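You operate a simulated robot arm through the tools that you are given. There is no shell and no other tool. Be economical: measure what you need, move in short steps, check, and stop when the job is done.

Carry out the task below with a simulated two-armed robot. There is one attempt and no reset: what you move stays moved.

## Task
Open the far right door, fetch the scrubbing brush and set it on the floor of the far cupboard and shut the door again. Put one of the soap bottles from the island top left of the sink on the top of the warm cabinet. Take the large beaker on the island top left of the sink and put it away on the second right store shelf from the bottom. Take the purple cloth on the island top behind the shelf and put it away on the black table. Open the top tap drawer, put the yellow sign on the island top behind the shelf away in the inside of the top tap drawer and shut the drawer again. The order is free. Set down upright: soap bottle, large beaker.

The check looks at the end state, three seconds after you hand in, the way a careful person would. Anything else that was tipped, shoved, dropped, spilled or broken makes it a failure. Flat cloth is picked up by pressing the open fingertips on it (5 to 10 N) and closing them slowly along it; thin cloth reads only 2 to 8 mm in the jaws.

## Robot
Two 6-joint arms with two-finger grippers on one trunk, on a base that drives. Base frame: it is fixed to the floor where the robot stands at the start and does not move with it; the origin is under the middle of the robot, x ahead of it, y to its left, z up. Units: mm, degrees, N and s.
The left shoulder is at the start at [70, 148, 1150], the right one opposite. With the tool pointing down near the work surface each hand reaches from about 720 to 720 mm from the robot's upright axis, wherever it stands, measured 20 degrees to its own side. Places, roughly: black table [400, -4600, 800]; far right door [1800, -100, 400]; floor of the far cupboard [2000, -400, 100]; inside of the top tap drawer [5400, -3200, 700]; large beaker [750, -1000, 1000]; purple cloth (7x10x3 cm) [1500, -300, 900]; scrubbing brush (6x10x9 cm) [1400, -1200, 900]; second right store shelf [-800, 100, 500]; soap bottle [1500, -1250, 1000]; top of the warm cabinet [-500, 1900, 1200]; top tap drawer [5300, -3200, 800]; yellow sign [2000, -500, 1000]. Payload 2.45 kg a hand.
The tool frame of a hand sits at the grasp point between the pads (the TCP): z along the fingers, y along the line on which they close. The tips reach 30 mm beyond it. Largest opening 106 mm; the body of the gripper starts 79 mm behind the TCP.
Orientation is that of the tool frame in the base frame, as a unit quaternion [w, x, y, z]. With the fingers straight down and closing along the base's y, the tool's x points along the base's -x, its y along +y and its z along -z.

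## Interface
- The arms move only by the tool drive_tool. It takes "left_deltas", "right_deltas" or both (then of equal length, played together; a hand with none holds still); each is one flat list of numbers, 7 for each row, row after row: the closure, from 0 (fully open) to 1 (shut), then the shift along the base's x, y, z in mm, then the turn, a rotation vector about the base's x, y, z in degrees. In form: [fingers, tx, ty, tz, ax, ay, az, fingers, tx, ty, tz, ax, ay, az, ...]. A call has 1 to 20 rows; each row shifts and turns the commanded pose from where the row before left it. Each row takes 0.2 s and may step no farther than 50 mm and 8.6 degrees from the row before; otherwise, or with a gripper value out of range, the whole call is refused. Where a pose cannot be reached the arm comes as near as it can. A force on the tool above 40 N (or 10 N above the force at the start of the call, whichever is more), or a blocked arm, ends the call early, and 0.2 s more pass. The fingers move at their own pace (about 72 mm/s each) and stop on an object; they squeeze with about 28 N. The grip force told is the motor's: it shows also when the fingers shut on nothing. Time passes only in rows, and 0.2 s behind the last, so rows that do not move let the fingers close. It gives the time, the measured TCP pose, the force on the tool (base axes), the opening and the grip force at its end, in the units of the frame above (readings bear some noise), with the torque about the TCP (base axes, N m) and any sound that the robot's microphone picked up.
- Cameras (640 x 400 px; columns grow to the right, rows downward): "scene" is now at [130.6, -7.6, 1364.4]; the picture's right is [-0.09, -1.00, 0.00], its down [-0.70, 0.06, -0.71] and it looks along [0.71, -0.06, -0.70] (base axes); focal length 285 px, centre (320, 200). "left" rides on the left gripper at [76, 2, -106] in its tool frame; the picture's right is [-0.02, 1.00, 0.00], its down [-0.78, -0.02, -0.62] and it looks along [-0.62, -0.01, 0.78] (tool axes); focal length 247 px, centre (320, 200). "right" rides on the right gripper at [76, -2, -106] in its tool frame; the picture's right is [0.02, 1.00, 0.00], its down [-0.78, 0.02, -0.62] and it looks along [-0.62, 0.01, 0.78] (tool axes); focal length 247 px, centre (320, 200). There is no depth. A picture from a camera that has moved, and an enlarged one, comes with that camera's place and axes in the base frame and with its lens.
- grab_frame(camera): a new picture of that camera. It takes no simulated time.
- raise_lower(by): slides the trunk up (or, below 0, down) by that many mm; the arms and the scene camera ride with it, the base frame stays. It gives what a move gives, with no picture.
- steer(legs): drives the robot by 1 to 6 legs, each [ahead, left, turn to the left] in mm, mm and degrees, along the robot's own axes; the way and the turn of a leg run together, so that a leg with both is an arc; at most 1500 mm and 180 degrees a leg. The arms and the cameras ride along, it lands a little off, and it stops where it bumps. It gives what a move gives.
- turn_head(pan, tilt): turns the head with the scene camera to pan (to the left, within 86 degrees either way) and tilt (down, from -29 to 69), counted from straight ahead of the robot. It gives what a move gives.
- zoom(camera, box): a new picture of the part [left, top, right, bottom] of that camera's present view, enlarged. It takes no simulated time.
- finish_job(): hands the job in; it is judged then, once.

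Go step by step. Nothing tells you exact positions but the pictures and the camera data: compare them with the known pose of the tool, close in by small moves and look again before you grip or let go. The budget is 207 turns and 210 pictures, counting those below and the enlarged ones. Unless the task says otherwise, let go and move clear before handing in.

The tools are called after ">>>" by a JSON object that holds its "method" and its "body". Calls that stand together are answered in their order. drive_tool: Moves the arms, as the interface text tells. Its arguments: {"type":"object","properties":{"left_deltas":{"type":"array","items":{"type":"number"}},"right_deltas":{"type":"array","items":{"type":"number"}}},"required":[]} The other tools are called the same way: raise_lower (by) slides the trunk up or down; steer (legs) drives the base; turn_head (pan, tilt) turns the head that bears the scene camera; grab_frame (camera) takes a picture; zoom (camera, box) takes an enlarged picture of a part of a camera's view; finish_job () hands the job in.

At the start:

```text
clock: 0.0
left_tcp_pos: [483.4, 172.6, 729.1]
left_tool_rot: [-0.002, -0.007, 0.999, 0.035]
left_contact_force: [-1.0, 0.2, -0.1]
left_moment: [0.01, -0.02, 0.02]
left_grip_width: 105.9
left_gripper_force: 0.2
right_tcp_pos: [419.7, -224.6, 745.8]
right_tool_rot: [0.001, 0.0, 1.0, 0.0]
right_contact_force: [0.0, 0.9, -0.6]
right_moment: [-0.01, 0.02, 0.01]
right_grip_width: 106.0
right_gripper_force: 0.0
trunk travel left (down, up): [-623.0, 317.0]
robot x, y, heading: [-0.4, 1.9, 0.0]
head pan, tilt: [-5.1, 44.5]
```

scene: 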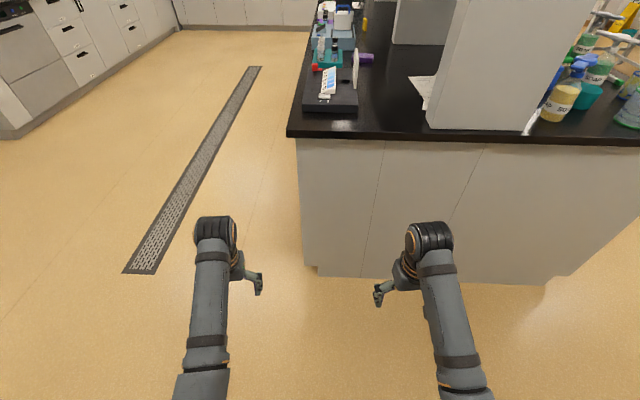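
right: 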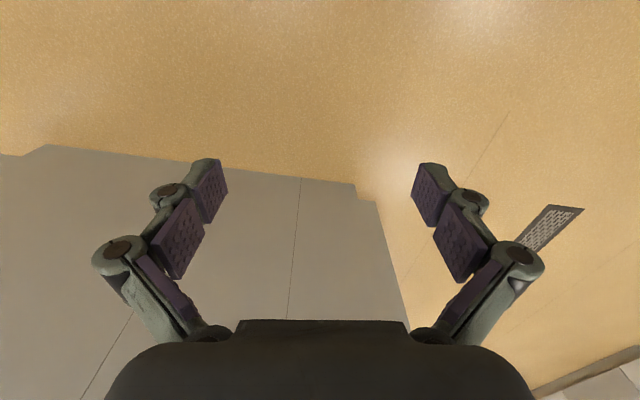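
left: 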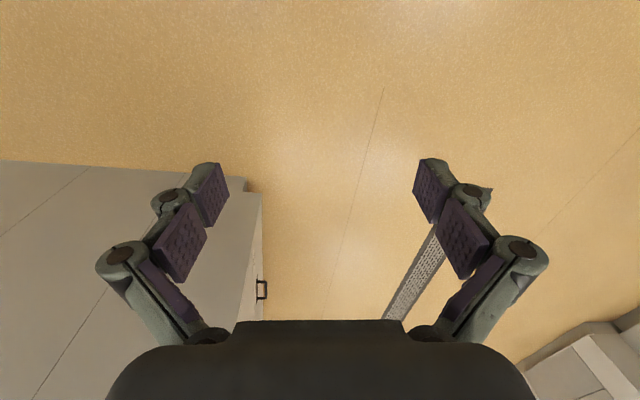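

I see the island ahead, with the store and cabinets elsewhere. I'll look around first.

>>> {"method": "turn_head", "body": {"pan": -40, "tilt": 25}}

>>> {"method": "grab_frame", "body": {"camera": "scene"}}

>>> {"method": "turn_head", "body": {"pan": 0, "tilt": 20}}

>>> {"method": "grab_frame", "body": {"camera": "scene"}}

>>> {"method": "turn_head", "body": {"pan": 80, "tilt": 20}}

>>> {"method": "grab_frame", "body": {"camera": "scene"}}

>>> {"method": "turn_head", "body": {"pan": -85, "tilt": 20}}

>>> {"method": "grab_frame", "body": {"camera": "scene"}}

```text
clock: 1.0
left_tcp_pos: [483.1, 174.1, 729.1]
left_tool_rot: [-0.003, -0.009, 0.999, 0.036]
left_contact_force: [0.8, 0.7, -0.3]
left_moment: [0.0, 0.02, 0.01]
left_grip_width: 106.2
left_gripper_force: 0.0
right_tcp_pos: [420.1, -224.8, 746.1]
right_tool_rot: [0.0, 0.0, 1.0, 0.0]
right_contact_force: [-0.7, -1.1, -0.5]
right_moment: [0.03, 0.0, -0.02]
right_grip_width: 106.1
right_gripper_force: 0.0
trunk travel left (down, up): [-623.0, 317.0]
robot x, y, heading: [2.5, -0.9, 0.2]
head pan, tilt: [-40.0, 25.0]
```

```text
206 pictures are left
camera scene: at [119.9, -59.5, 1394.2], right [-0.64, -0.77, 0.0], down [-0.32, 0.27, -0.91], along [0.69, -0.58, -0.42], focal length 285 px, centre (320, 200)
```

scene: 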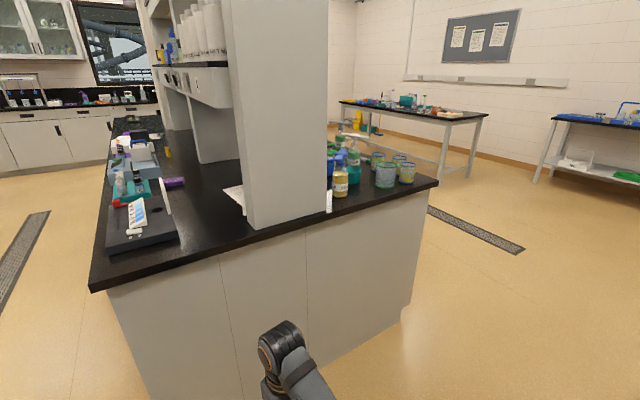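

```text
clock: 2.1
left_tcp_pos: [483.4, 174.4, 729.0]
left_tool_rot: [-0.003, -0.009, 0.999, 0.037]
left_contact_force: [0.5, -0.4, -0.3]
left_moment: [-0.02, -0.03, 0.02]
left_grip_width: 105.8
left_gripper_force: 0.0
right_tcp_pos: [419.9, -225.1, 748.0]
right_tool_rot: [0.0, 0.0, 1.0, 0.001]
right_contact_force: [-0.3, -0.6, 0.9]
right_moment: [0.03, 0.01, 0.02]
right_grip_width: 106.0
right_gripper_force: 0.1
trunk travel left (down, up): [-623.0, 317.0]
robot x, y, heading: [2.3, 4.2, -0.1]
head pan, tilt: [0.0, 20.0]
```

```text
205 pictures are left
camera scene: at [142.4, -0.4, 1402.3], right [0.0, -1.0, 0.0], down [-0.34, 0.0, -0.94], along [0.94, 0.0, -0.34], focal length 285 px, centre (320, 200)
```

scene: 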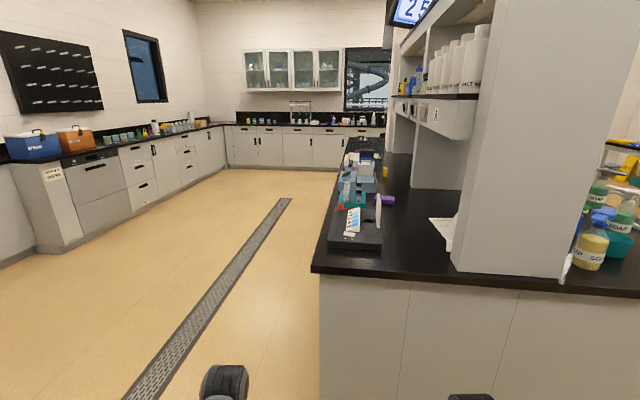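

```text
clock: 3.6
left_tcp_pos: [482.7, 174.1, 729.1]
left_tool_rot: [-0.002, -0.008, 0.999, 0.037]
left_contact_force: [0.6, -0.7, -0.1]
left_moment: [-0.02, 0.04, 0.02]
left_grip_width: 106.1
left_gripper_force: 0.1
right_tcp_pos: [420.3, -224.7, 747.1]
right_tool_rot: [0.0, 0.0, 1.0, 0.0]
right_contact_force: [0.3, 0.1, 0.6]
right_moment: [0.02, 0.01, 0.0]
right_grip_width: 106.1
right_gripper_force: 0.0
trunk travel left (down, up): [-623.0, 317.0]
robot x, y, heading: [-1.6, 0.1, 0.2]
head pan, tilt: [80.0, 20.0]
```

```text
204 pictures are left
camera scene: at [65.5, 91.4, 1402.4], right [0.98, -0.17, 0.0], down [-0.06, -0.34, -0.94], along [0.16, 0.93, -0.34], focal length 285 px, centre (320, 200)
```

scene: 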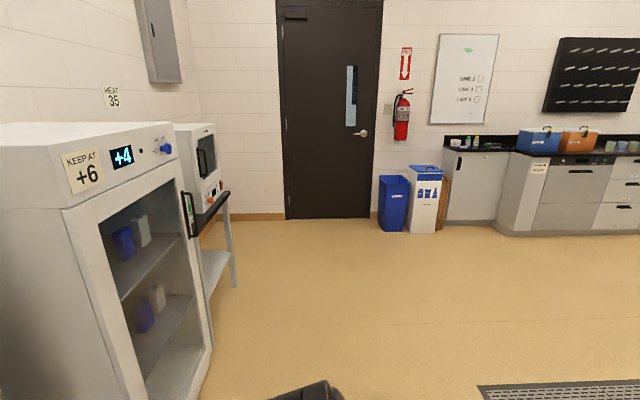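

```text
clock: 6.1
left_tcp_pos: [483.8, 174.1, 727.0]
left_tool_rot: [-0.002, -0.009, 0.999, 0.037]
left_contact_force: [-0.3, -0.2, -0.2]
left_moment: [-0.02, -0.02, 0.02]
left_grip_width: 106.0
left_gripper_force: 0.0
right_tcp_pos: [420.7, -224.2, 746.4]
right_tool_rot: [0.0, 0.001, 1.0, 0.001]
right_contact_force: [-0.5, 0.5, 0.3]
right_moment: [0.02, 0.02, 0.02]
right_grip_width: 106.1
right_gripper_force: 0.1
trunk travel left (down, up): [-623.0, 317.0]
robot x, y, heading: [0.7, -0.5, -0.0]
head pan, tilt: [-85.0, 20.0]
```

```text
203 pictures are left
camera scene: at [57.4, -93.1, 1402.4], right [-1.0, -0.09, 0.0], down [-0.03, 0.34, -0.94], along [0.08, -0.94, -0.34], focal length 285 px, centre (320, 200)
```

scene: 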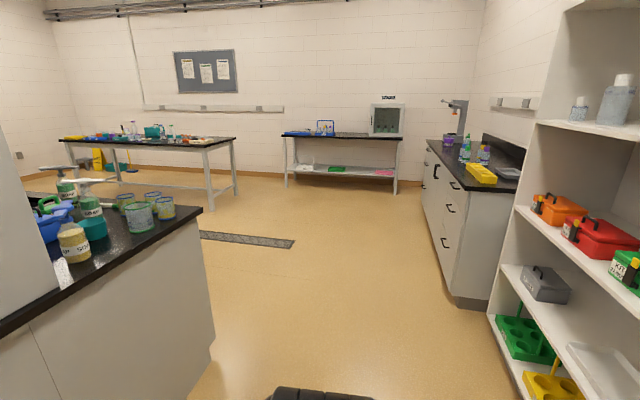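

The island's end faces me, beakers and soap are on its right part, and the store shelf is behind me. I'll slide right for a closer look at the beakers.

>>> {"method": "steer", "body": {"legs": [[-20, -700, 0]]}}

>>> {"method": "turn_head", "body": {"pan": -20, "tilt": 30}}

>>> {"method": "grab_frame", "body": {"camera": "scene"}}

>>> {"method": "zoom", "body": {"camera": "scene", "box": [160, 80, 480, 280]}}

```text
clock: 10.0
left_tcp_pos: [462.6, -527.0, 730.1]
left_tool_rot: [-0.002, -0.006, 0.999, 0.037]
left_contact_force: [0.1, -0.9, 0.1]
left_moment: [-0.03, -0.02, 0.0]
left_grip_width: 106.2
left_gripper_force: 0.1
right_tcp_pos: [396.1, -925.5, 746.7]
right_tool_rot: [0.0, 0.003, 1.0, 0.0]
right_contact_force: [0.4, 0.2, -0.4]
right_moment: [0.03, -0.01, 0.01]
right_grip_width: 106.0
right_gripper_force: 0.1
trunk travel left (down, up): [-623.0, 317.0]
robot x, y, heading: [-23.5, -697.7, -0.5]
head pan, tilt: [-85.0, 20.0]
```

```text
clock: 11.3
left_tcp_pos: [463.6, -528.2, 728.1]
left_tool_rot: [-0.002, -0.005, 0.999, 0.037]
left_contact_force: [-0.2, -1.1, 0.3]
left_moment: [-0.02, 0.0, -0.01]
left_grip_width: 105.9
left_gripper_force: 0.1
right_tcp_pos: [396.9, -926.5, 746.7]
right_tool_rot: [0.001, 0.003, 1.0, -0.001]
right_contact_force: [0.2, 1.0, 0.3]
right_moment: [0.0, 0.04, 0.0]
right_grip_width: 106.1
right_gripper_force: 0.1
trunk travel left (down, up): [-623.0, 317.0]
robot x, y, heading: [-21.4, -694.3, -0.5]
head pan, tilt: [-20.0, 30.0]
```

```text
202 pictures are left
camera scene: at [111.7, -730.9, 1386.3], right [-0.35, -0.94, 0.0], down [-0.47, 0.17, -0.87], along [0.81, -0.3, -0.5], focal length 285 px, centre (320, 200)
```

scene: 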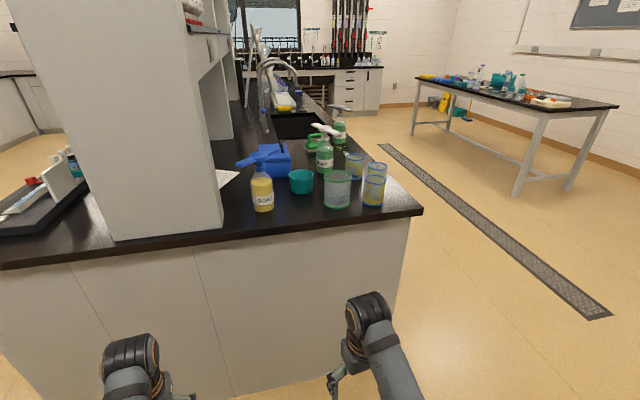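

```text
2.00 times, centred on (320, 180) of scene
camera zoom: at [111.7, -730.9, 1386.3], right [-0.35, -0.94, 0.0], down [-0.47, 0.17, -0.87], along [0.81, -0.3, -0.5], focal length 571 px, centre (320, 240)
```

zoom: 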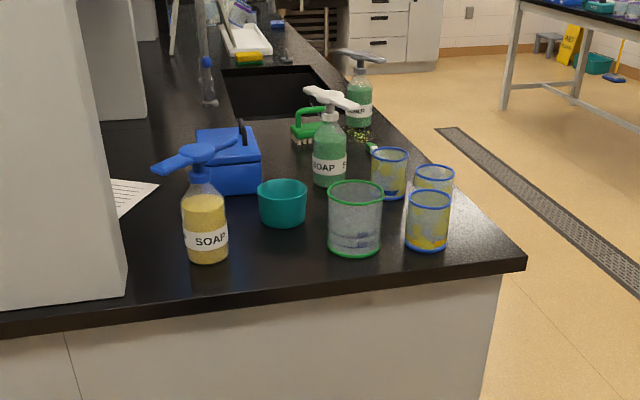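

Green-rimmed large beaker is near (830,-1050); soap bottles and brush are behind it. Zooming in to read labels.

>>> {"method": "zoom", "body": {"camera": "scene", "box": [230, 85, 400, 215]}}

>>> {"method": "grab_frame", "body": {"camera": "right"}}

```text
3.08 times, centred on (315, 150) of scene
camera zoom: at [111.7, -730.9, 1386.3], right [-0.35, -0.94, 0.0], down [-0.47, 0.17, -0.87], along [0.81, -0.3, -0.5], focal length 878 px, centre (335, 354)
```

zoom: 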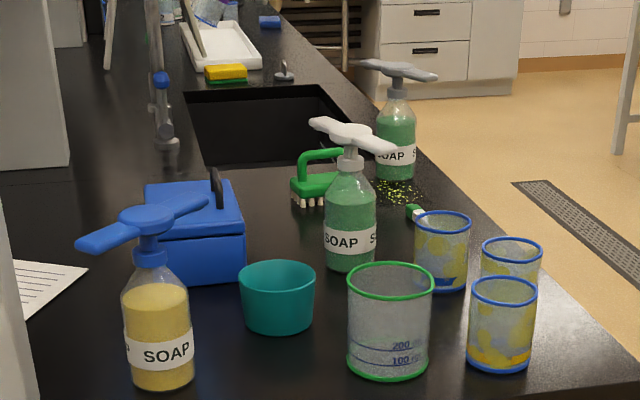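

```text
199 pictures are left
camera right: at [319.4, -927.2, 852.3], right [-0.01, 1.0, 0.0], down [0.78, 0.01, 0.62], along [0.62, 0.01, -0.78], focal length 247 px, centre (320, 200)
```

right: 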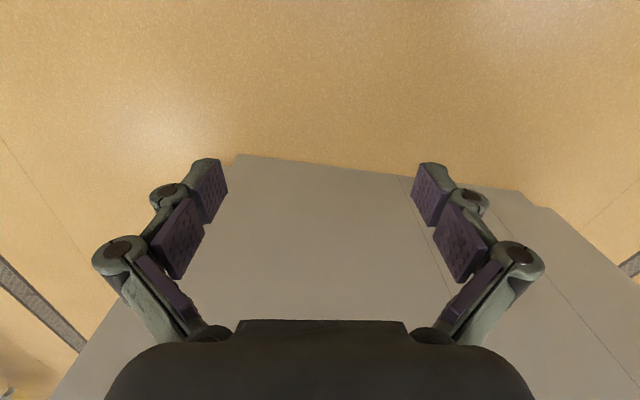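

All three are labelled SOAP; the yellow one at the near edge is easiest. I'll pitch both hands to about 30° below horizontal, lift them, then drive closer.

>>> {"method": "drive_tool", "body": {"left_deltas": [0, 0, 0, 40, 0, -8.5, 0, 0, 0, 0, 40, 0, -8.5, 0, 0, 0, 0, 40, 0, -8.5, 0, 0, 0, 0, 40, 0, -8.5, 0, 0, 0, 0, 40, 0, -8.5, 0, 0, 0, 0, 40, 0, -8.5, 0, 0, 0, 0, 40, 0, -8.5, 0], "right_deltas": [0, 0, 0, 40, 0, -8.5, 0, 0, 0, 0, 40, 0, -8.5, 0, 0, 0, 0, 40, 0, -8.5, 0, 0, 0, 0, 40, 0, -8.5, 0, 0, 0, 0, 40, 0, -8.5, 0, 0, 0, 0, 40, 0, -8.5, 0, 0, 0, 0, 40, 0, -8.5, 0]}}

>>> {"method": "grab_frame", "body": {"camera": "right"}}

>>> {"method": "grab_frame", "body": {"camera": "scene"}}

```text
clock: 12.1
left_tcp_pos: [465.2, -459.8, 839.3]
left_tool_rot: [0.199, -0.002, 0.971, 0.13]
left_contact_force: [0.6, -0.4, 0.2]
left_moment: [-0.02, -0.03, 0.0]
left_grip_width: 105.9
left_gripper_force: 0.0
left hand out of reach, approached as far as the arm can: row 3
right_tcp_pos: [393.8, -928.2, 852.3]
right_tool_rot: [0.192, 0.004, 0.981, 0.001]
right_contact_force: [-0.5, -0.1, 0.2]
right_moment: [0.01, -0.03, -0.05]
right_grip_width: 106.0
right_gripper_force: 0.1
trunk travel left (down, up): [-623.0, 317.0]
robot x, y, heading: [-24.5, -702.2, -0.7]
head pan, tilt: [-20.0, 30.0]
stopped in row 3 (left hand): the arm was blocked; the commanded pose is now the measured one
```

```text
198 pictures are left
camera right: at [282.3, -929.0, 921.6], right [-0.01, 1.0, -0.01], down [0.49, 0.01, 0.87], along [0.87, 0.01, -0.49], focal length 247 px, centre (320, 200)
```

right: 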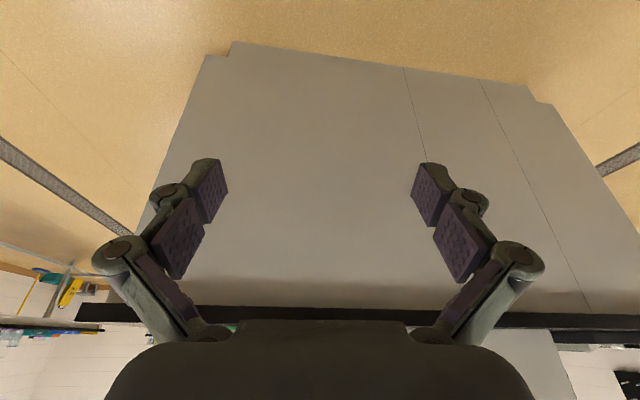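

```text
197 pictures are left
camera scene: at [110.7, -731.4, 1386.3], right [-0.35, -0.94, 0.0], down [-0.47, 0.17, -0.87], along [0.81, -0.3, -0.5], focal length 285 px, centre (320, 200)
```

scene: 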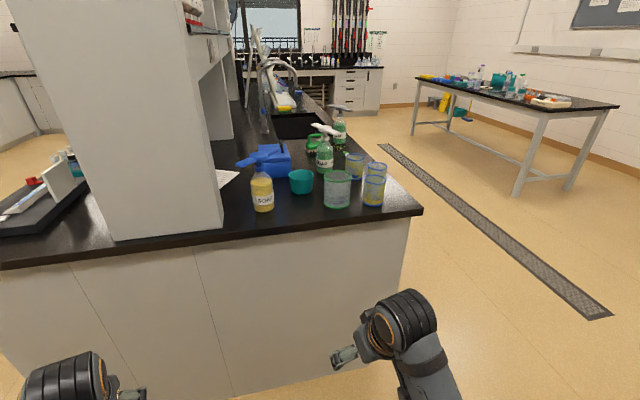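

Island edge is about x=700, top z≈905. I'll raise the trunk to lift both hands over the counter, finish pitching the right hand while extending.

>>> {"method": "raise_lower", "body": {"by": 150}}

>>> {"method": "drive_tool", "body": {"right_deltas": [0, 25, 0, 0, 0, -8, 0, 0, 25, 0, 0, 0, -8, 0, 0, 25, 0, 0, 0, -8, 0, 0, 25, 0, 0, 0, -7, 0, 0, 20, 0, 0, 0, -7, 0]}}

```text
clock: 13.8
left_tcp_pos: [465.0, -460.2, 988.8]
left_tool_rot: [0.199, -0.002, 0.971, 0.13]
left_contact_force: [1.1, -0.6, 0.4]
left_moment: [0.01, 0.02, 0.03]
left_grip_width: 105.9
left_gripper_force: 0.2
right_tcp_pos: [394.6, -927.9, 1002.4]
right_tool_rot: [0.192, 0.004, 0.981, 0.001]
right_contact_force: [0.4, -0.4, -0.3]
right_moment: [0.02, 0.02, 0.01]
right_grip_width: 106.2
right_gripper_force: 0.1
trunk travel left (down, up): [-773.0, 167.0]
robot x, y, heading: [-19.9, -699.6, -0.6]
head pan, tilt: [-20.0, 30.0]
```

```text
clock: 15.0
left_tcp_pos: [466.1, -460.6, 988.4]
left_tool_rot: [0.198, -0.003, 0.972, 0.129]
left_contact_force: [-0.6, -0.1, -0.1]
left_moment: [0.0, -0.01, -0.03]
left_grip_width: 105.9
left_gripper_force: 0.1
right_tcp_pos: [516.4, -927.6, 1002.0]
right_tool_rot: [0.501, 0.003, 0.865, 0.001]
right_contact_force: [-1.0, -0.5, -0.1]
right_moment: [0.04, -0.01, -0.02]
right_grip_width: 105.8
right_gripper_force: 0.1
trunk travel left (down, up): [-773.0, 167.0]
robot x, y, heading: [-22.5, -697.5, -0.2]
head pan, tilt: [-20.0, 30.0]
```

Right hand is pitched. Driving closer so the beaker lies ahead of the right hand.

>>> {"method": "steer", "body": {"legs": [[0, -140, 0], [170, 0, 0]]}}

>>> {"method": "grab_frame", "body": {"camera": "right"}}

>>> {"method": "grab_frame", "body": {"camera": "scene"}}

```text
clock: 17.4
left_tcp_pos: [632.5, -603.0, 988.7]
left_tool_rot: [0.199, 0.0, 0.972, 0.128]
left_contact_force: [0.2, 0.5, 0.4]
left_moment: [-0.03, -0.04, -0.02]
left_grip_width: 106.3
left_gripper_force: 0.0
right_tcp_pos: [680.3, -1069.2, 1002.9]
right_tool_rot: [0.502, 0.005, 0.865, 0.001]
right_contact_force: [-0.5, 0.1, 0.8]
right_moment: [0.0, 0.02, 0.0]
right_grip_width: 105.9
right_gripper_force: 0.1
trunk travel left (down, up): [-773.0, 167.0]
robot x, y, heading: [146.0, -838.5, -0.9]
head pan, tilt: [-20.0, 30.0]
```

```text
196 pictures are left
camera right: at [548.6, -1069.4, 988.8], right [0.0, 1.0, -0.01], down [-0.15, 0.01, 0.99], along [0.99, 0.0, 0.15], focal length 247 px, centre (320, 200)
```

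right: 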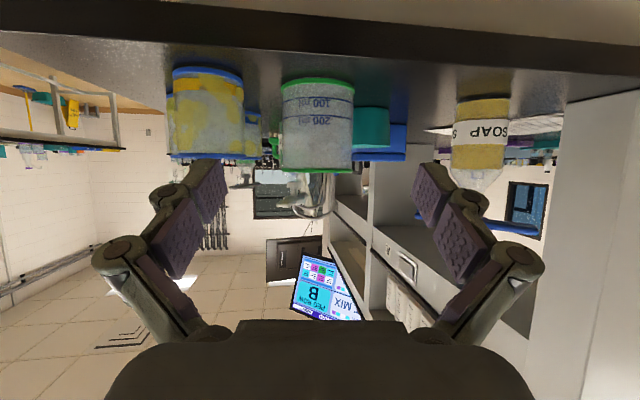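

```text
195 pictures are left
camera scene: at [275.8, -870.9, 1536.5], right [-0.35, -0.94, 0.0], down [-0.47, 0.18, -0.87], along [0.81, -0.31, -0.5], focal length 285 px, centre (320, 200)
```

scene: 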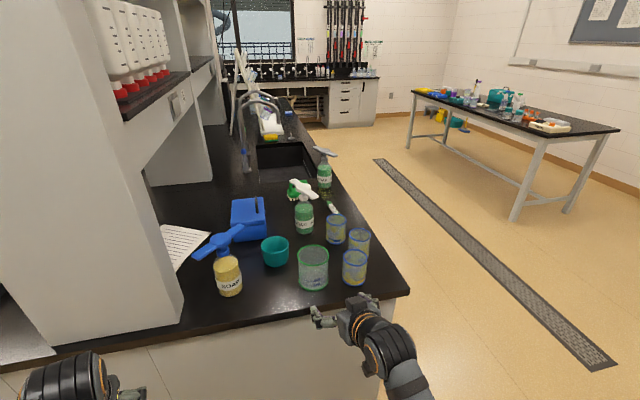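

The beaker is centred on the right hand, about 83 mm wide, centre near x=850. I lower to z≈955 and move in, then close.

>>> {"method": "drive_tool", "body": {"right_deltas": [0, 0, 0, -24, 0, 0, 0, 0, 0, -1, -24, 0, 0, 0, 0, 35, 0, 0, 0, 0, 0, 0, 35, 0, 0, 0, 0, 0, 0, 30, 0, 0, 0, 0, 0]}}

>>> {"method": "grab_frame", "body": {"camera": "right"}}

```text
clock: 18.6
left_tcp_pos: [634.4, -602.5, 987.2]
left_tool_rot: [0.199, 0.0, 0.971, 0.13]
left_contact_force: [-0.7, 0.1, 0.0]
left_moment: [-0.02, 0.02, -0.02]
left_grip_width: 106.1
left_gripper_force: 0.1
right_tcp_pos: [783.0, -1072.6, 951.0]
right_tool_rot: [0.5, 0.006, 0.866, 0.001]
right_contact_force: [-0.1, 0.5, -0.2]
right_moment: [-0.02, -0.03, 0.04]
right_grip_width: 105.7
right_gripper_force: 0.0
trunk travel left (down, up): [-773.0, 167.0]
robot x, y, heading: [145.5, -839.9, -0.3]
head pan, tilt: [-20.0, 30.0]
```

```text
194 pictures are left
camera right: at [652.2, -1072.8, 937.8], right [0.0, 1.0, -0.01], down [-0.15, 0.01, 0.99], along [0.99, 0.0, 0.15], focal length 247 px, centre (320, 200)
```

right: 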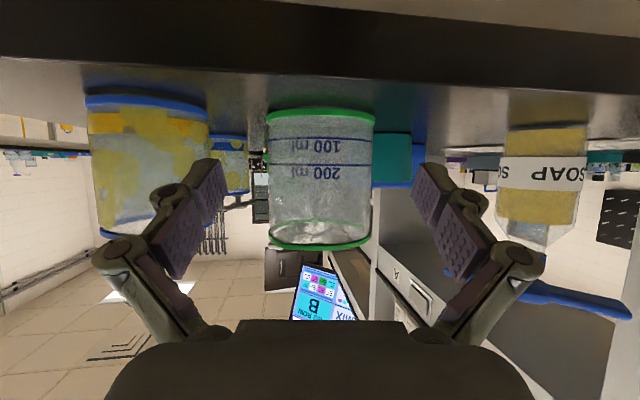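

Aligned. Moving in the last 67 mm and closing slowly.

>>> {"method": "drive_tool", "body": {"right_deltas": [0, 34, 0, 0, 0, 0, 0, 0, 33, 0, 2, 0, 0, 0, 0.1, 0, 0, 0, 0, 0, 0, 0.2, 0, 0, 0, 0, 0, 0, 0.3, 0, 0, 0, 0, 0, 0, 0.4, 0, 0, 0, 0, 0, 0, 0.4, 0, 0, 0, 0, 0, 0]}}

>>> {"method": "grab_frame", "body": {"camera": "right"}}

```text
clock: 20.2
left_tcp_pos: [633.1, -602.3, 988.6]
left_tool_rot: [0.199, 0.0, 0.971, 0.131]
left_contact_force: [0.2, -0.1, 0.1]
left_moment: [0.0, 0.0, 0.05]
left_grip_width: 106.0
left_gripper_force: 0.1
right_tcp_pos: [847.4, -1069.6, 958.6]
right_tool_rot: [0.502, 0.005, 0.865, 0.001]
right_contact_force: [1.6, 0.7, 4.5]
right_moment: [0.05, -0.18, -0.01]
right_grip_width: 83.0
right_gripper_force: 27.8
trunk travel left (down, up): [-773.0, 167.0]
robot x, y, heading: [139.7, -837.2, -0.9]
head pan, tilt: [-20.0, 30.0]
```

```text
193 pictures are left
camera right: at [717.2, -1070.4, 944.7], right [0.0, 1.0, -0.01], down [-0.15, 0.01, 0.99], along [0.99, 0.0, 0.15], focal length 247 px, centre (320, 200)
```

right: 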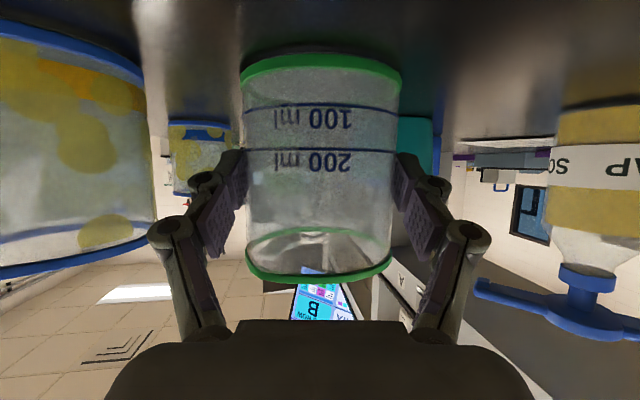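

Beaker gripped (83 mm). Lift it and pull back, while the left hand is pitched to 30° too.

>>> {"method": "drive_tool", "body": {"left_deltas": [0, 12, 0, 0, -2.6, -7.3, -1.5, 0, 12, 0, 0, -2.6, -7.3, -1.5, 0, 12, 0, 0, -2.6, -7.3, -1.5, 0, 12, 0, 0, -2.6, -7.3, -1.5, 0, 12, 0, 0, -2.6, -7.3, -1.5, 0, 0, 0, 0, 0, 0, 0], "right_deltas": [0.5, 0, 0, 35, 0, 0, 0, 0.5, 0, 0, 45, 0, 0, 0, 0.5, -10, 0, 40, 0, 0, 0, 0.5, -40, 0, 0, 0, 0, 0, 0.5, -40, 0, 0, 0, 0, 0, 0.5, -40, 0, 0, 0, 0, 0]}}

>>> {"method": "grab_frame", "body": {"camera": "right"}}

```text
clock: 21.6
left_tcp_pos: [692.3, -604.2, 988.8]
left_tool_rot: [0.5, -0.001, 0.866, 0.002]
left_contact_force: [-0.5, 0.4, 0.4]
left_moment: [0.02, -0.01, -0.01]
left_grip_width: 105.9
left_gripper_force: 0.0
right_tcp_pos: [717.5, -1069.5, 1077.5]
right_tool_rot: [0.502, 0.004, 0.865, 0.002]
right_contact_force: [-0.5, 0.4, -1.3]
right_moment: [-0.03, 0.03, 0.0]
right_grip_width: 82.7
right_gripper_force: 27.6
trunk travel left (down, up): [-773.0, 167.0]
robot x, y, heading: [142.9, -838.5, -0.8]
head pan, tilt: [-20.0, 30.0]
```

```text
192 pictures are left
camera right: at [586.9, -1070.2, 1063.4], right [0.0, 1.0, -0.01], down [-0.15, 0.01, 0.99], along [0.99, 0.0, 0.15], focal length 247 px, centre (320, 200)
```

right: 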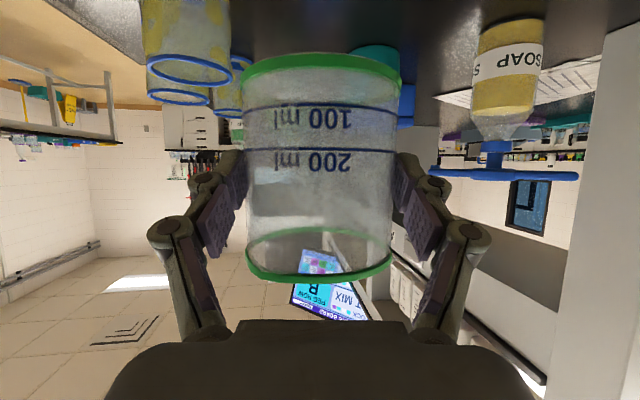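

Beaker is lifted. Slide right so the left hand lines up with the yellow soap.

>>> {"method": "steer", "body": {"legs": [[0, -224, 0]]}}

>>> {"method": "grab_frame", "body": {"camera": "left"}}

```text
clock: 23.3
left_tcp_pos: [690.3, -819.7, 989.3]
left_tool_rot: [0.498, -0.001, 0.867, 0.001]
left_contact_force: [0.1, 0.5, -0.2]
left_moment: [-0.04, -0.01, -0.01]
left_grip_width: 106.2
left_gripper_force: 0.0
right_tcp_pos: [717.1, -1285.0, 1076.8]
right_tool_rot: [0.501, 0.004, 0.865, 0.001]
right_contact_force: [0.1, -0.1, -0.3]
right_moment: [0.02, 0.0, 0.01]
right_grip_width: 83.0
right_gripper_force: 28.0
trunk travel left (down, up): [-773.0, 167.0]
robot x, y, heading: [141.3, -1057.4, -0.6]
head pan, tilt: [-20.0, 30.0]
```

```text
191 pictures are left
camera left: at [559.9, -818.7, 974.8], right [0.01, 1.0, 0.02], down [-0.14, -0.02, 0.99], along [0.99, -0.01, 0.14], focal length 247 px, centre (320, 200)
```

left: 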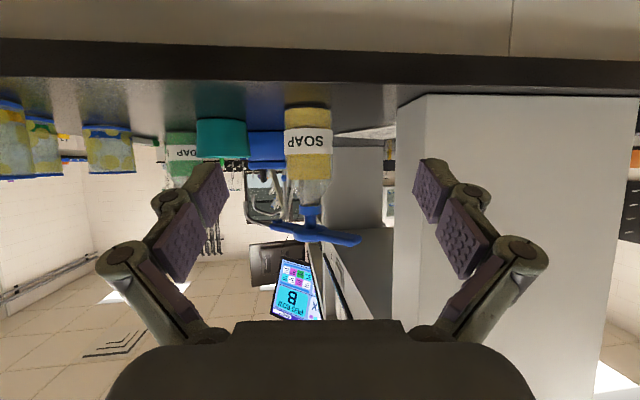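

The soap stands near (902,-839). I drive 80 mm nearer, then move the left hand in.

>>> {"method": "steer", "body": {"legs": [[80, 0, 0]]}}

>>> {"method": "drive_tool", "body": {"left_deltas": [0, 0, -10, -20, 0, 0, 0, 0, 0, -9, -19, 0, 0, 0, 0, 35, 0, 0, 0, 0, 0]}}

>>> {"method": "grab_frame", "body": {"camera": "left"}}

```text
clock: 24.3
left_tcp_pos: [769.2, -821.3, 989.2]
left_tool_rot: [0.499, 0.0, 0.867, 0.001]
left_contact_force: [0.7, -0.3, -0.1]
left_moment: [0.0, -0.01, -0.01]
left_grip_width: 106.2
left_gripper_force: 0.1
right_tcp_pos: [795.3, -1286.9, 1076.6]
right_tool_rot: [0.501, 0.006, 0.865, 0.001]
right_contact_force: [0.3, 0.2, -0.4]
right_moment: [-0.01, 0.02, 0.01]
right_grip_width: 82.8
right_gripper_force: 28.1
trunk travel left (down, up): [-773.0, 167.0]
robot x, y, heading: [220.4, -1052.5, -0.8]
head pan, tilt: [-20.0, 30.0]
```

```text
clock: 25.1
left_tcp_pos: [806.5, -840.9, 947.6]
left_tool_rot: [0.498, 0.002, 0.867, 0.0]
left_contact_force: [0.8, -0.2, -0.4]
left_moment: [-0.01, -0.01, -0.02]
left_grip_width: 105.7
left_gripper_force: 0.1
right_tcp_pos: [797.5, -1286.9, 1074.9]
right_tool_rot: [0.5, 0.006, 0.866, 0.0]
right_contact_force: [0.3, -0.1, -0.2]
right_moment: [0.02, 0.0, -0.05]
right_grip_width: 82.9
right_gripper_force: 27.9
trunk travel left (down, up): [-773.0, 167.0]
robot x, y, heading: [216.9, -1053.5, -0.5]
head pan, tilt: [-20.0, 30.0]
```

```text
190 pictures are left
camera left: at [676.0, -839.7, 935.5], right [0.01, 1.0, 0.02], down [-0.14, -0.02, 0.99], along [0.99, -0.01, 0.14], focal length 247 px, centre (320, 200)
```

left: 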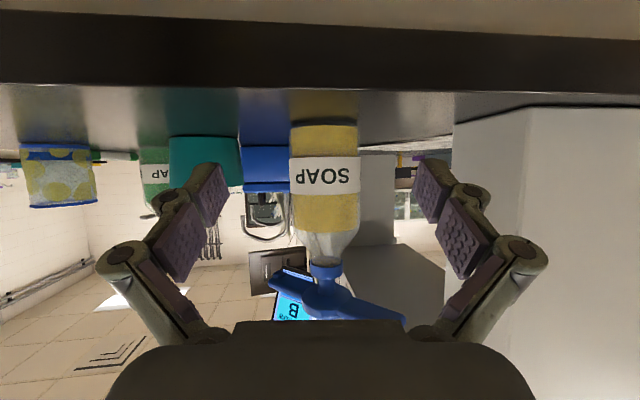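

Well aligned. Moving in 91 mm and closing.

>>> {"method": "drive_tool", "body": {"left_deltas": [0, 35, 0, 0, 0, 0, 0, 0, 35, 0, 0, 0, 0, 0, 0, 21, 2, 3, 0, 0, 0, 0.2, 0, 0, 0, 0, 0, 0, 0.35, 0, 0, 0, 0, 0, 0, 0.45, 0, 0, 0, 0, 0, 0, 0.55, 0, 0, 0, 0, 0, 0, 0.55, 0, 0, 0, 0, 0, 0]}}

>>> {"method": "grab_frame", "body": {"camera": "left"}}

```text
clock: 26.9
left_tcp_pos: [897.3, -839.6, 953.7]
left_tool_rot: [0.499, 0.0, 0.866, 0.001]
left_contact_force: [2.8, 0.9, 1.1]
left_moment: [0.27, -0.11, -0.06]
left_grip_width: 67.3
left_gripper_force: 27.5
right_tcp_pos: [794.7, -1287.4, 1077.3]
right_tool_rot: [0.502, 0.007, 0.865, 0.0]
right_contact_force: [0.7, -0.1, -0.1]
right_moment: [0.0, 0.03, -0.03]
right_grip_width: 82.7
right_gripper_force: 27.6
trunk travel left (down, up): [-773.0, 167.0]
robot x, y, heading: [217.8, -1057.9, -0.9]
head pan, tilt: [-20.0, 30.0]
```

```text
189 pictures are left
camera left: at [764.9, -837.4, 940.6], right [0.01, 1.0, 0.02], down [-0.14, -0.02, 0.99], along [0.99, -0.01, 0.14], focal length 247 px, centre (320, 200)
```

left: 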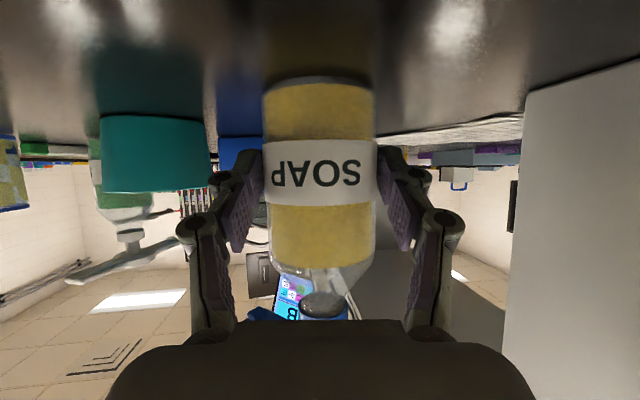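

Soap gripped (67 mm). Lift, retract, back out and turn left to look at the store and the warm cabinet.

>>> {"method": "drive_tool", "body": {"left_deltas": [0.6, 0, 0, 35, 0, 0, 0, 0.6, 0, 0, 45, 0, 0, 0, 0.6, 0, 0, 40, 0, 0, 0, 0.6, -40, 0, 0, 0, 0, 0, 0.6, -40, 0, 0, 0, 0, 0, 0.6, -40, 0, 0, 0, 0, 0]}}

>>> {"method": "steer", "body": {"legs": [[-200, 0, 0], [0, 500, 90]]}}

>>> {"method": "turn_head", "body": {"pan": 70, "tilt": 35}}

>>> {"method": "grab_frame", "body": {"camera": "scene"}}

>>> {"method": "turn_head", "body": {"pan": 15, "tilt": 25}}

>>> {"method": "grab_frame", "body": {"camera": "scene"}}

```text
clock: 28.3
left_tcp_pos: [773.5, -838.6, 1072.1]
left_tool_rot: [0.499, 0.0, 0.867, 0.001]
left_contact_force: [0.4, -0.2, -4.8]
left_moment: [0.0, 0.13, 0.03]
left_grip_width: 67.2
left_gripper_force: 27.8
right_tcp_pos: [795.0, -1288.9, 1076.6]
right_tool_rot: [0.502, 0.006, 0.865, 0.001]
right_contact_force: [0.8, 0.3, -0.7]
right_moment: [-0.03, -0.01, 0.04]
right_grip_width: 82.9
right_gripper_force: 28.2
trunk travel left (down, up): [-773.0, 167.0]
robot x, y, heading: [219.6, -1057.4, -0.7]
head pan, tilt: [-20.0, 30.0]
```

```text
clock: 33.7
left_tcp_pos: [-491.2, -156.8, 1071.2]
left_tool_rot: [0.357, -0.603, 0.624, 0.347]
left_contact_force: [-1.0, 0.2, -5.5]
left_moment: [-0.14, 0.02, 0.01]
left_grip_width: 67.2
left_gripper_force: 27.6
right_tcp_pos: [-42.1, -152.4, 1075.6]
right_tool_rot: [0.36, -0.597, 0.626, 0.348]
right_contact_force: [-0.2, -0.3, -1.4]
right_moment: [-0.03, 0.02, -0.02]
right_grip_width: 82.8
right_gripper_force: 27.9
trunk travel left (down, up): [-773.0, 167.0]
robot x, y, heading: [-294.1, -721.4, 87.4]
head pan, tilt: [-20.0, 30.0]
cut short: leg 2
```

```text
clock: 35.3
left_tcp_pos: [-490.9, -156.9, 1070.6]
left_tool_rot: [0.357, -0.603, 0.623, 0.348]
left_contact_force: [-0.2, -0.2, -5.4]
left_moment: [-0.14, 0.01, -0.01]
left_grip_width: 67.0
left_gripper_force: 28.1
right_tcp_pos: [-41.3, -152.5, 1076.3]
right_tool_rot: [0.36, -0.598, 0.626, 0.349]
right_contact_force: [-0.2, -0.5, -1.1]
right_moment: [-0.02, -0.01, -0.01]
right_grip_width: 82.6
right_gripper_force: 27.5
trunk travel left (down, up): [-773.0, 167.0]
robot x, y, heading: [-293.1, -719.9, 87.7]
head pan, tilt: [70.0, 35.0]
```

```text
188 pictures are left
camera scene: at [-372.4, -635.8, 1528.4], right [0.39, 0.92, 0.0], down [0.53, -0.22, -0.82], along [-0.76, 0.31, -0.57], focal length 285 px, centre (320, 200)
```

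scene: 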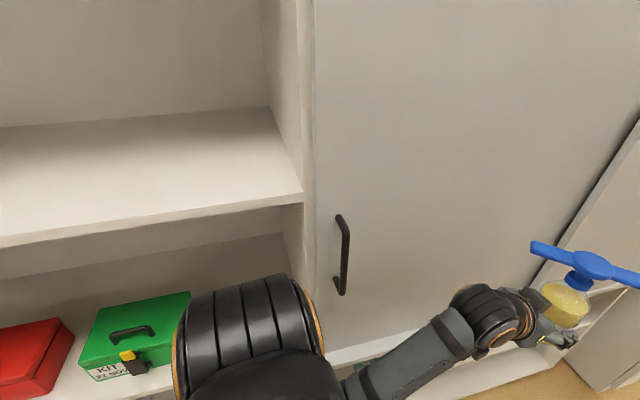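

```text
clock: 36.6
left_tcp_pos: [-491.0, -157.1, 1071.0]
left_tool_rot: [0.357, -0.603, 0.623, 0.348]
left_contact_force: [-1.0, 0.2, -4.6]
left_moment: [-0.15, 0.01, 0.01]
left_grip_width: 67.1
left_gripper_force: 27.6
right_tcp_pos: [-41.8, -152.1, 1075.8]
right_tool_rot: [0.36, -0.597, 0.627, 0.348]
right_contact_force: [-0.6, 0.7, -0.7]
right_moment: [-0.02, 0.03, -0.02]
right_grip_width: 82.8
right_gripper_force: 28.0
trunk travel left (down, up): [-773.0, 167.0]
robot x, y, heading: [-294.0, -719.8, 87.3]
head pan, tilt: [15.0, 25.0]
```

```text
187 pictures are left
camera scene: at [-311.0, -579.8, 1544.1], right [0.98, 0.22, 0.0], down [0.09, -0.41, -0.91], along [-0.2, 0.88, -0.42], focal length 285 px, centre (320, 200)
```

scene: 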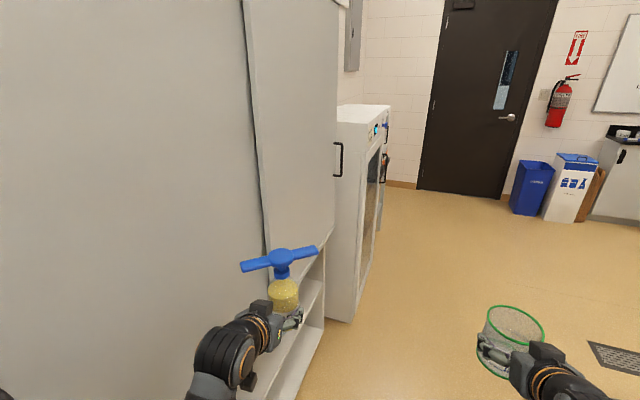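

The base bumped near the store front, so I move away from it and look at the store from a distance.

>>> {"method": "steer", "body": {"legs": [[0, -400, 0], [600, 0, 0]]}}

>>> {"method": "turn_head", "body": {"pan": 86, "tilt": 35}}

>>> {"method": "grab_frame", "body": {"camera": "scene"}}

```text
clock: 42.1
left_tcp_pos: [-46.6, 441.9, 1069.8]
left_tool_rot: [0.36, -0.598, 0.627, 0.345]
left_contact_force: [-0.6, 0.3, -4.7]
left_moment: [-0.1, 0.03, 0.02]
left_grip_width: 67.0
left_gripper_force: 27.9
right_tcp_pos: [402.5, 441.1, 1076.8]
right_tool_rot: [0.362, -0.594, 0.63, 0.346]
right_contact_force: [0.6, 0.5, 0.8]
right_moment: [-0.02, 0.01, -0.01]
right_grip_width: 82.7
right_gripper_force: 27.8
trunk travel left (down, up): [-773.0, 167.0]
robot x, y, heading: [143.8, -122.9, 86.5]
head pan, tilt: [15.0, 25.0]
```

```text
clock: 43.6
left_tcp_pos: [-45.2, 442.5, 1070.6]
left_tool_rot: [0.36, -0.598, 0.628, 0.344]
left_contact_force: [1.2, -0.9, -5.6]
left_moment: [-0.14, 0.01, -0.03]
left_grip_width: 67.1
left_gripper_force: 28.1
right_tcp_pos: [402.8, 441.7, 1076.3]
right_tool_rot: [0.363, -0.593, 0.63, 0.346]
right_contact_force: [-0.4, -0.4, 0.0]
right_moment: [-0.02, 0.0, 0.02]
right_grip_width: 82.6
right_gripper_force: 27.9
trunk travel left (down, up): [-773.0, 167.0]
robot x, y, heading: [143.3, -122.8, 86.5]
head pan, tilt: [85.9, 35.0]
```

```text
186 pictures are left
camera scene: at [59.9, -61.2, 1528.4], right [0.13, 0.99, 0.0], down [0.57, -0.08, -0.82], along [-0.81, 0.11, -0.57], focal length 285 px, centre (320, 200)
```

scene: 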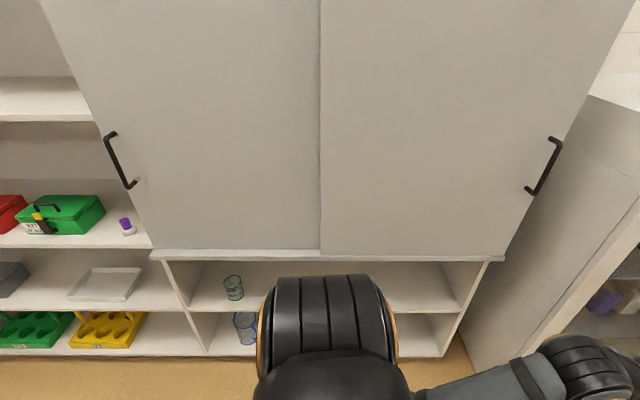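

The right store has sliding doors above and two open shelves below; the second from bottom holds a green beaker. The room is yawed about 7°, so I'll turn to face the store squarely (heading 173°).

>>> {"method": "steer", "body": {"legs": [[0, 0, 86.5]]}}

>>> {"method": "turn_head", "body": {"pan": 0, "tilt": 45}}

>>> {"method": "raise_lower", "body": {"by": -450}}

>>> {"method": "grab_frame", "body": {"camera": "scene"}}

>>> {"method": "grab_frame", "body": {"camera": "right"}}

```text
clock: 47.7
left_tcp_pos: [-425.3, -298.0, 1070.8]
left_tool_rot: [-0.018, 0.867, -0.033, -0.498]
left_contact_force: [0.2, -0.3, -5.5]
left_moment: [-0.02, -0.18, -0.01]
left_grip_width: 66.8
left_gripper_force: 27.7
right_tcp_pos: [-411.3, 149.8, 1076.5]
right_tool_rot: [-0.018, 0.864, -0.038, -0.501]
right_contact_force: [-0.6, 0.8, -0.5]
right_moment: [0.04, -0.04, 0.04]
right_grip_width: 82.7
right_gripper_force: 27.9
trunk travel left (down, up): [-773.0, 167.0]
robot x, y, heading: [142.7, -121.3, 174.6]
head pan, tilt: [85.9, 35.0]
```

```text
clock: 49.3
left_tcp_pos: [-425.5, -300.2, 1069.7]
left_tool_rot: [-0.018, 0.867, -0.033, -0.497]
left_contact_force: [-0.6, 0.1, -5.1]
left_moment: [0.0, -0.13, 0.03]
left_grip_width: 66.9
left_gripper_force: 27.7
right_tcp_pos: [-411.8, 150.6, 1076.1]
right_tool_rot: [-0.018, 0.865, -0.038, -0.501]
right_contact_force: [0.2, 0.3, -1.2]
right_moment: [0.01, 0.0, 0.03]
right_grip_width: 82.7
right_gripper_force: 28.1
trunk travel left (down, up): [-773.0, 167.0]
robot x, y, heading: [145.4, -123.0, 174.7]
head pan, tilt: [0.0, 45.0]
```

```text
refused: -450 is not a number from -400 to 400
```

```text
185 pictures are left
camera scene: at [12.4, -112.6, 1513.6], right [0.09, 1.0, 0.0], down [0.7, -0.06, -0.71], along [-0.7, 0.06, -0.71], focal length 285 px, centre (320, 200)
```

scene: 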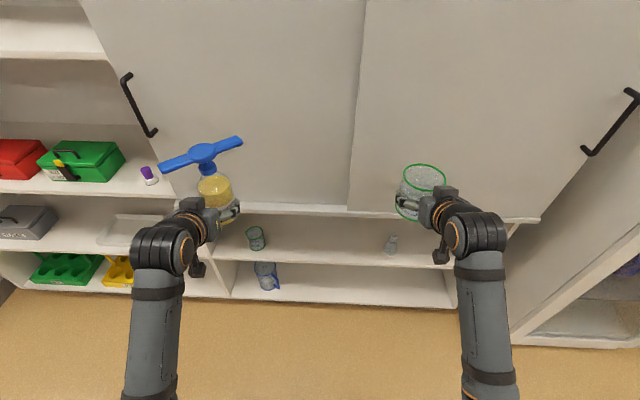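

```text
184 pictures are left
camera right: at [-282.1, 141.4, 1062.4], right [-0.07, -1.0, -0.01], down [0.15, -0.02, 0.99], along [-0.99, 0.07, 0.15], focal length 247 px, centre (320, 200)
```

right: 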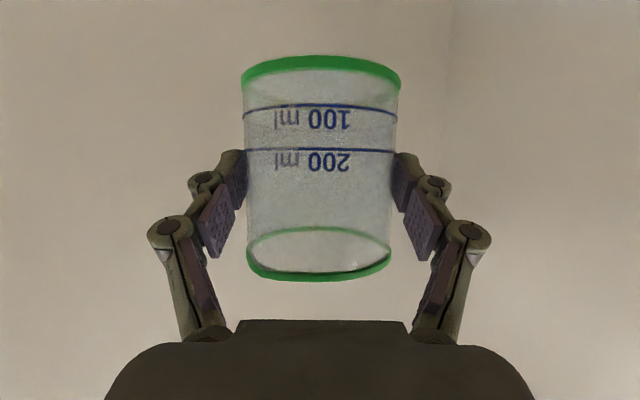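

There's free room on the second shelf between the small green beaker and a flask. Lowering the trunk 400 mm and looking with the hand camera.

>>> {"method": "raise_lower", "body": {"by": -400}}

>>> {"method": "grab_frame", "body": {"camera": "right"}}

>>> {"method": "grab_frame", "body": {"camera": "scene"}}

```text
clock: 53.2
left_tcp_pos: [-425.0, -298.5, 669.5]
left_tool_rot: [-0.018, 0.867, -0.034, -0.498]
left_contact_force: [-0.2, 0.4, -5.0]
left_moment: [0.01, -0.18, 0.01]
left_grip_width: 67.0
left_gripper_force: 28.0
right_tcp_pos: [-411.2, 150.7, 675.4]
right_tool_rot: [-0.018, 0.865, -0.038, -0.5]
right_contact_force: [-0.1, 0.7, 0.2]
right_moment: [0.0, -0.02, -0.03]
right_grip_width: 82.7
right_gripper_force: 28.0
trunk travel left (down, up): [-373.0, 567.0]
robot x, y, heading: [143.8, -122.5, 174.8]
head pan, tilt: [0.0, 45.0]
```

```text
183 pictures are left
camera right: at [-281.7, 141.4, 662.4], right [-0.07, -1.0, -0.01], down [0.15, -0.02, 0.99], along [-0.99, 0.07, 0.15], focal length 247 px, centre (320, 200)
```

right: 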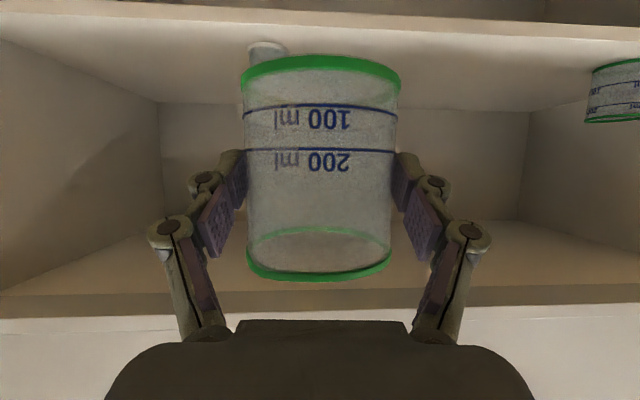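

```text
182 pictures are left
camera scene: at [12.8, -112.4, 1113.6], right [0.09, 1.0, 0.0], down [0.7, -0.06, -0.71], along [-0.7, 0.06, -0.71], focal length 285 px, centre (320, 200)
```

scene: 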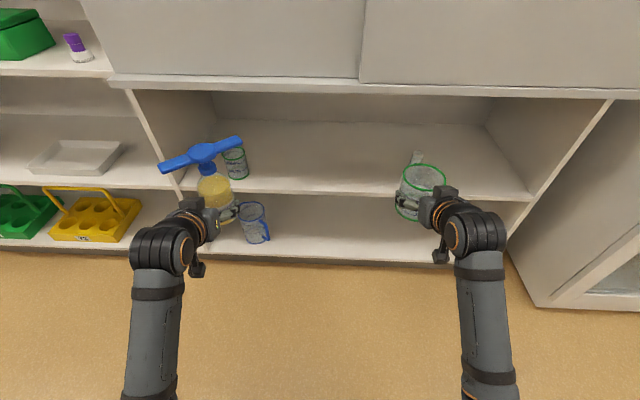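

Second shelf surface is z≈510, front edge x≈-632, flask near y=245. I slide left 150 and forward 160, retracting the left hand slightly.

>>> {"method": "drive_tool", "body": {"left_deltas": [0.6, 20, 0, 0, 0, 0, 0, 0.6, 20, 0, 0, 0, 0, 0]}}

>>> {"method": "steer", "body": {"legs": [[0, 150, 0], [160, 0, 0]]}}

>>> {"method": "grab_frame", "body": {"camera": "right"}}

>>> {"method": "grab_frame", "body": {"camera": "scene"}}

```text
clock: 53.8
left_tcp_pos: [-386.3, -299.7, 671.1]
left_tool_rot: [-0.018, 0.867, -0.033, -0.498]
left_contact_force: [0.5, 0.2, -5.5]
left_moment: [-0.02, -0.12, 0.0]
left_grip_width: 66.9
left_gripper_force: 28.4
right_tcp_pos: [-411.1, 151.4, 676.1]
right_tool_rot: [-0.019, 0.865, -0.039, -0.5]
right_contact_force: [-0.3, 0.1, -0.3]
right_moment: [-0.03, -0.03, 0.02]
right_grip_width: 82.7
right_gripper_force: 27.9
trunk travel left (down, up): [-373.0, 567.0]
robot x, y, heading: [144.0, -121.7, 175.1]
head pan, tilt: [0.0, 45.0]
```

```text
clock: 56.2
left_tcp_pos: [-558.1, -439.0, 670.0]
left_tool_rot: [-0.017, 0.867, -0.031, -0.498]
left_contact_force: [0.8, -0.7, -6.1]
left_moment: [0.0, -0.11, -0.04]
left_grip_width: 66.7
left_gripper_force: 28.0
right_tcp_pos: [-586.0, 10.4, 675.7]
right_tool_rot: [-0.017, 0.865, -0.036, -0.5]
right_contact_force: [-0.8, 0.1, -0.6]
right_moment: [-0.01, 0.02, -0.03]
right_grip_width: 82.6
right_gripper_force: 27.3
trunk travel left (down, up): [-373.0, 567.0]
robot x, y, heading: [-27.6, -258.5, 175.4]
head pan, tilt: [0.0, 45.0]
```

```text
181 pictures are left
camera right: at [-456.4, 2.4, 661.9], right [-0.07, -1.0, -0.01], down [0.15, -0.02, 0.99], along [-0.99, 0.07, 0.15], focal length 247 px, centre (320, 200)
```

right: 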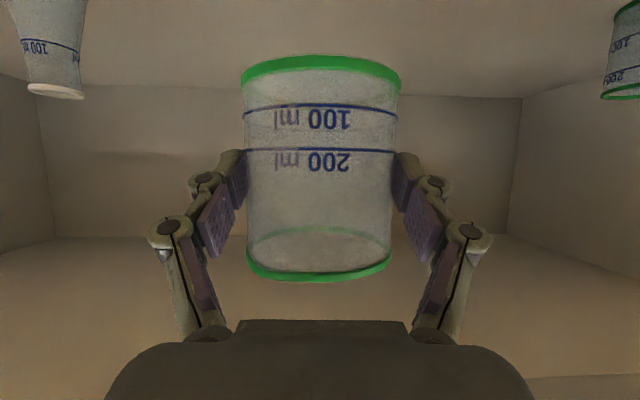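

```text
180 pictures are left
camera scene: at [-161.0, -249.9, 1113.4], right [0.08, 1.0, 0.0], down [0.71, -0.06, -0.71], along [-0.7, 0.06, -0.71], focal length 285 px, centre (320, 200)
```

scene: 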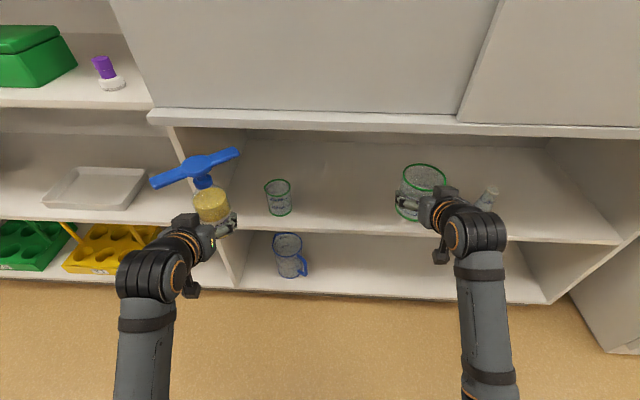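

Moving the beaker 130 mm in over the shelf, then down to about 8 mm above it.

>>> {"method": "drive_tool", "body": {"right_deltas": [0.5, -33, 0, 0, 0, 0, 0, 0.5, -33, 0, 0, 0, 0, 0, 0.5, -33, 0, 0, 0, 0, 0, 0.5, -30, 0, -20, 0, 0, 0, 0.5, 0, 0, -40, 0, 0, 0, 0.5, 0, 0, -36, 0, 0, 0]}}

>>> {"method": "grab_frame", "body": {"camera": "right"}}

>>> {"method": "grab_frame", "body": {"camera": "scene"}}

```text
clock: 57.6
left_tcp_pos: [-556.6, -439.6, 669.7]
left_tool_rot: [-0.016, 0.867, -0.031, -0.497]
left_contact_force: [-0.2, 0.1, -4.4]
left_moment: [-0.03, -0.11, 0.0]
left_grip_width: 66.9
left_gripper_force: 28.1
right_tcp_pos: [-714.6, 8.3, 577.7]
right_tool_rot: [-0.017, 0.865, -0.036, -0.5]
right_contact_force: [0.1, -0.1, -1.4]
right_moment: [0.0, 0.03, 0.02]
right_grip_width: 82.9
right_gripper_force: 28.1
trunk travel left (down, up): [-373.0, 567.0]
robot x, y, heading: [-25.7, -259.6, 175.6]
head pan, tilt: [0.0, 45.0]
```

```text
179 pictures are left
camera right: at [-584.6, -0.2, 564.1], right [-0.07, -1.0, -0.01], down [0.15, -0.02, 0.99], along [-0.99, 0.07, 0.15], focal length 247 px, centre (320, 200)
```

right: 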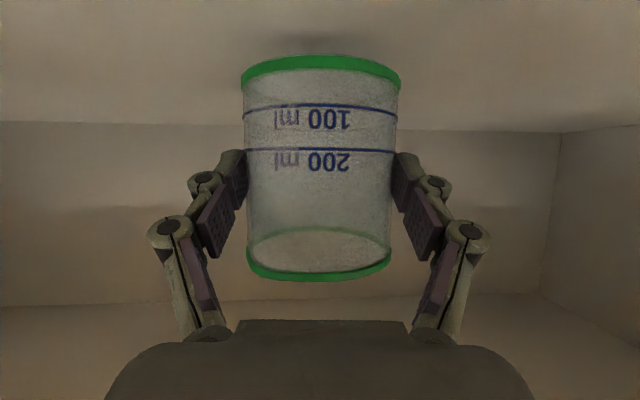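

```text
178 pictures are left
camera scene: at [-160.4, -249.9, 1113.6], right [0.08, 1.0, 0.0], down [0.71, -0.06, -0.71], along [-0.7, 0.06, -0.71], focal length 285 px, centre (320, 200)
```

scene: 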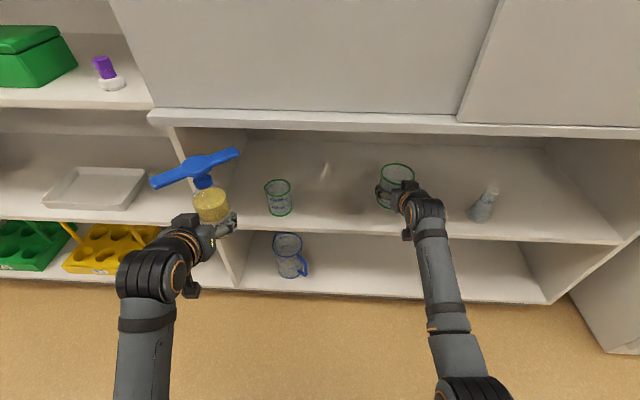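

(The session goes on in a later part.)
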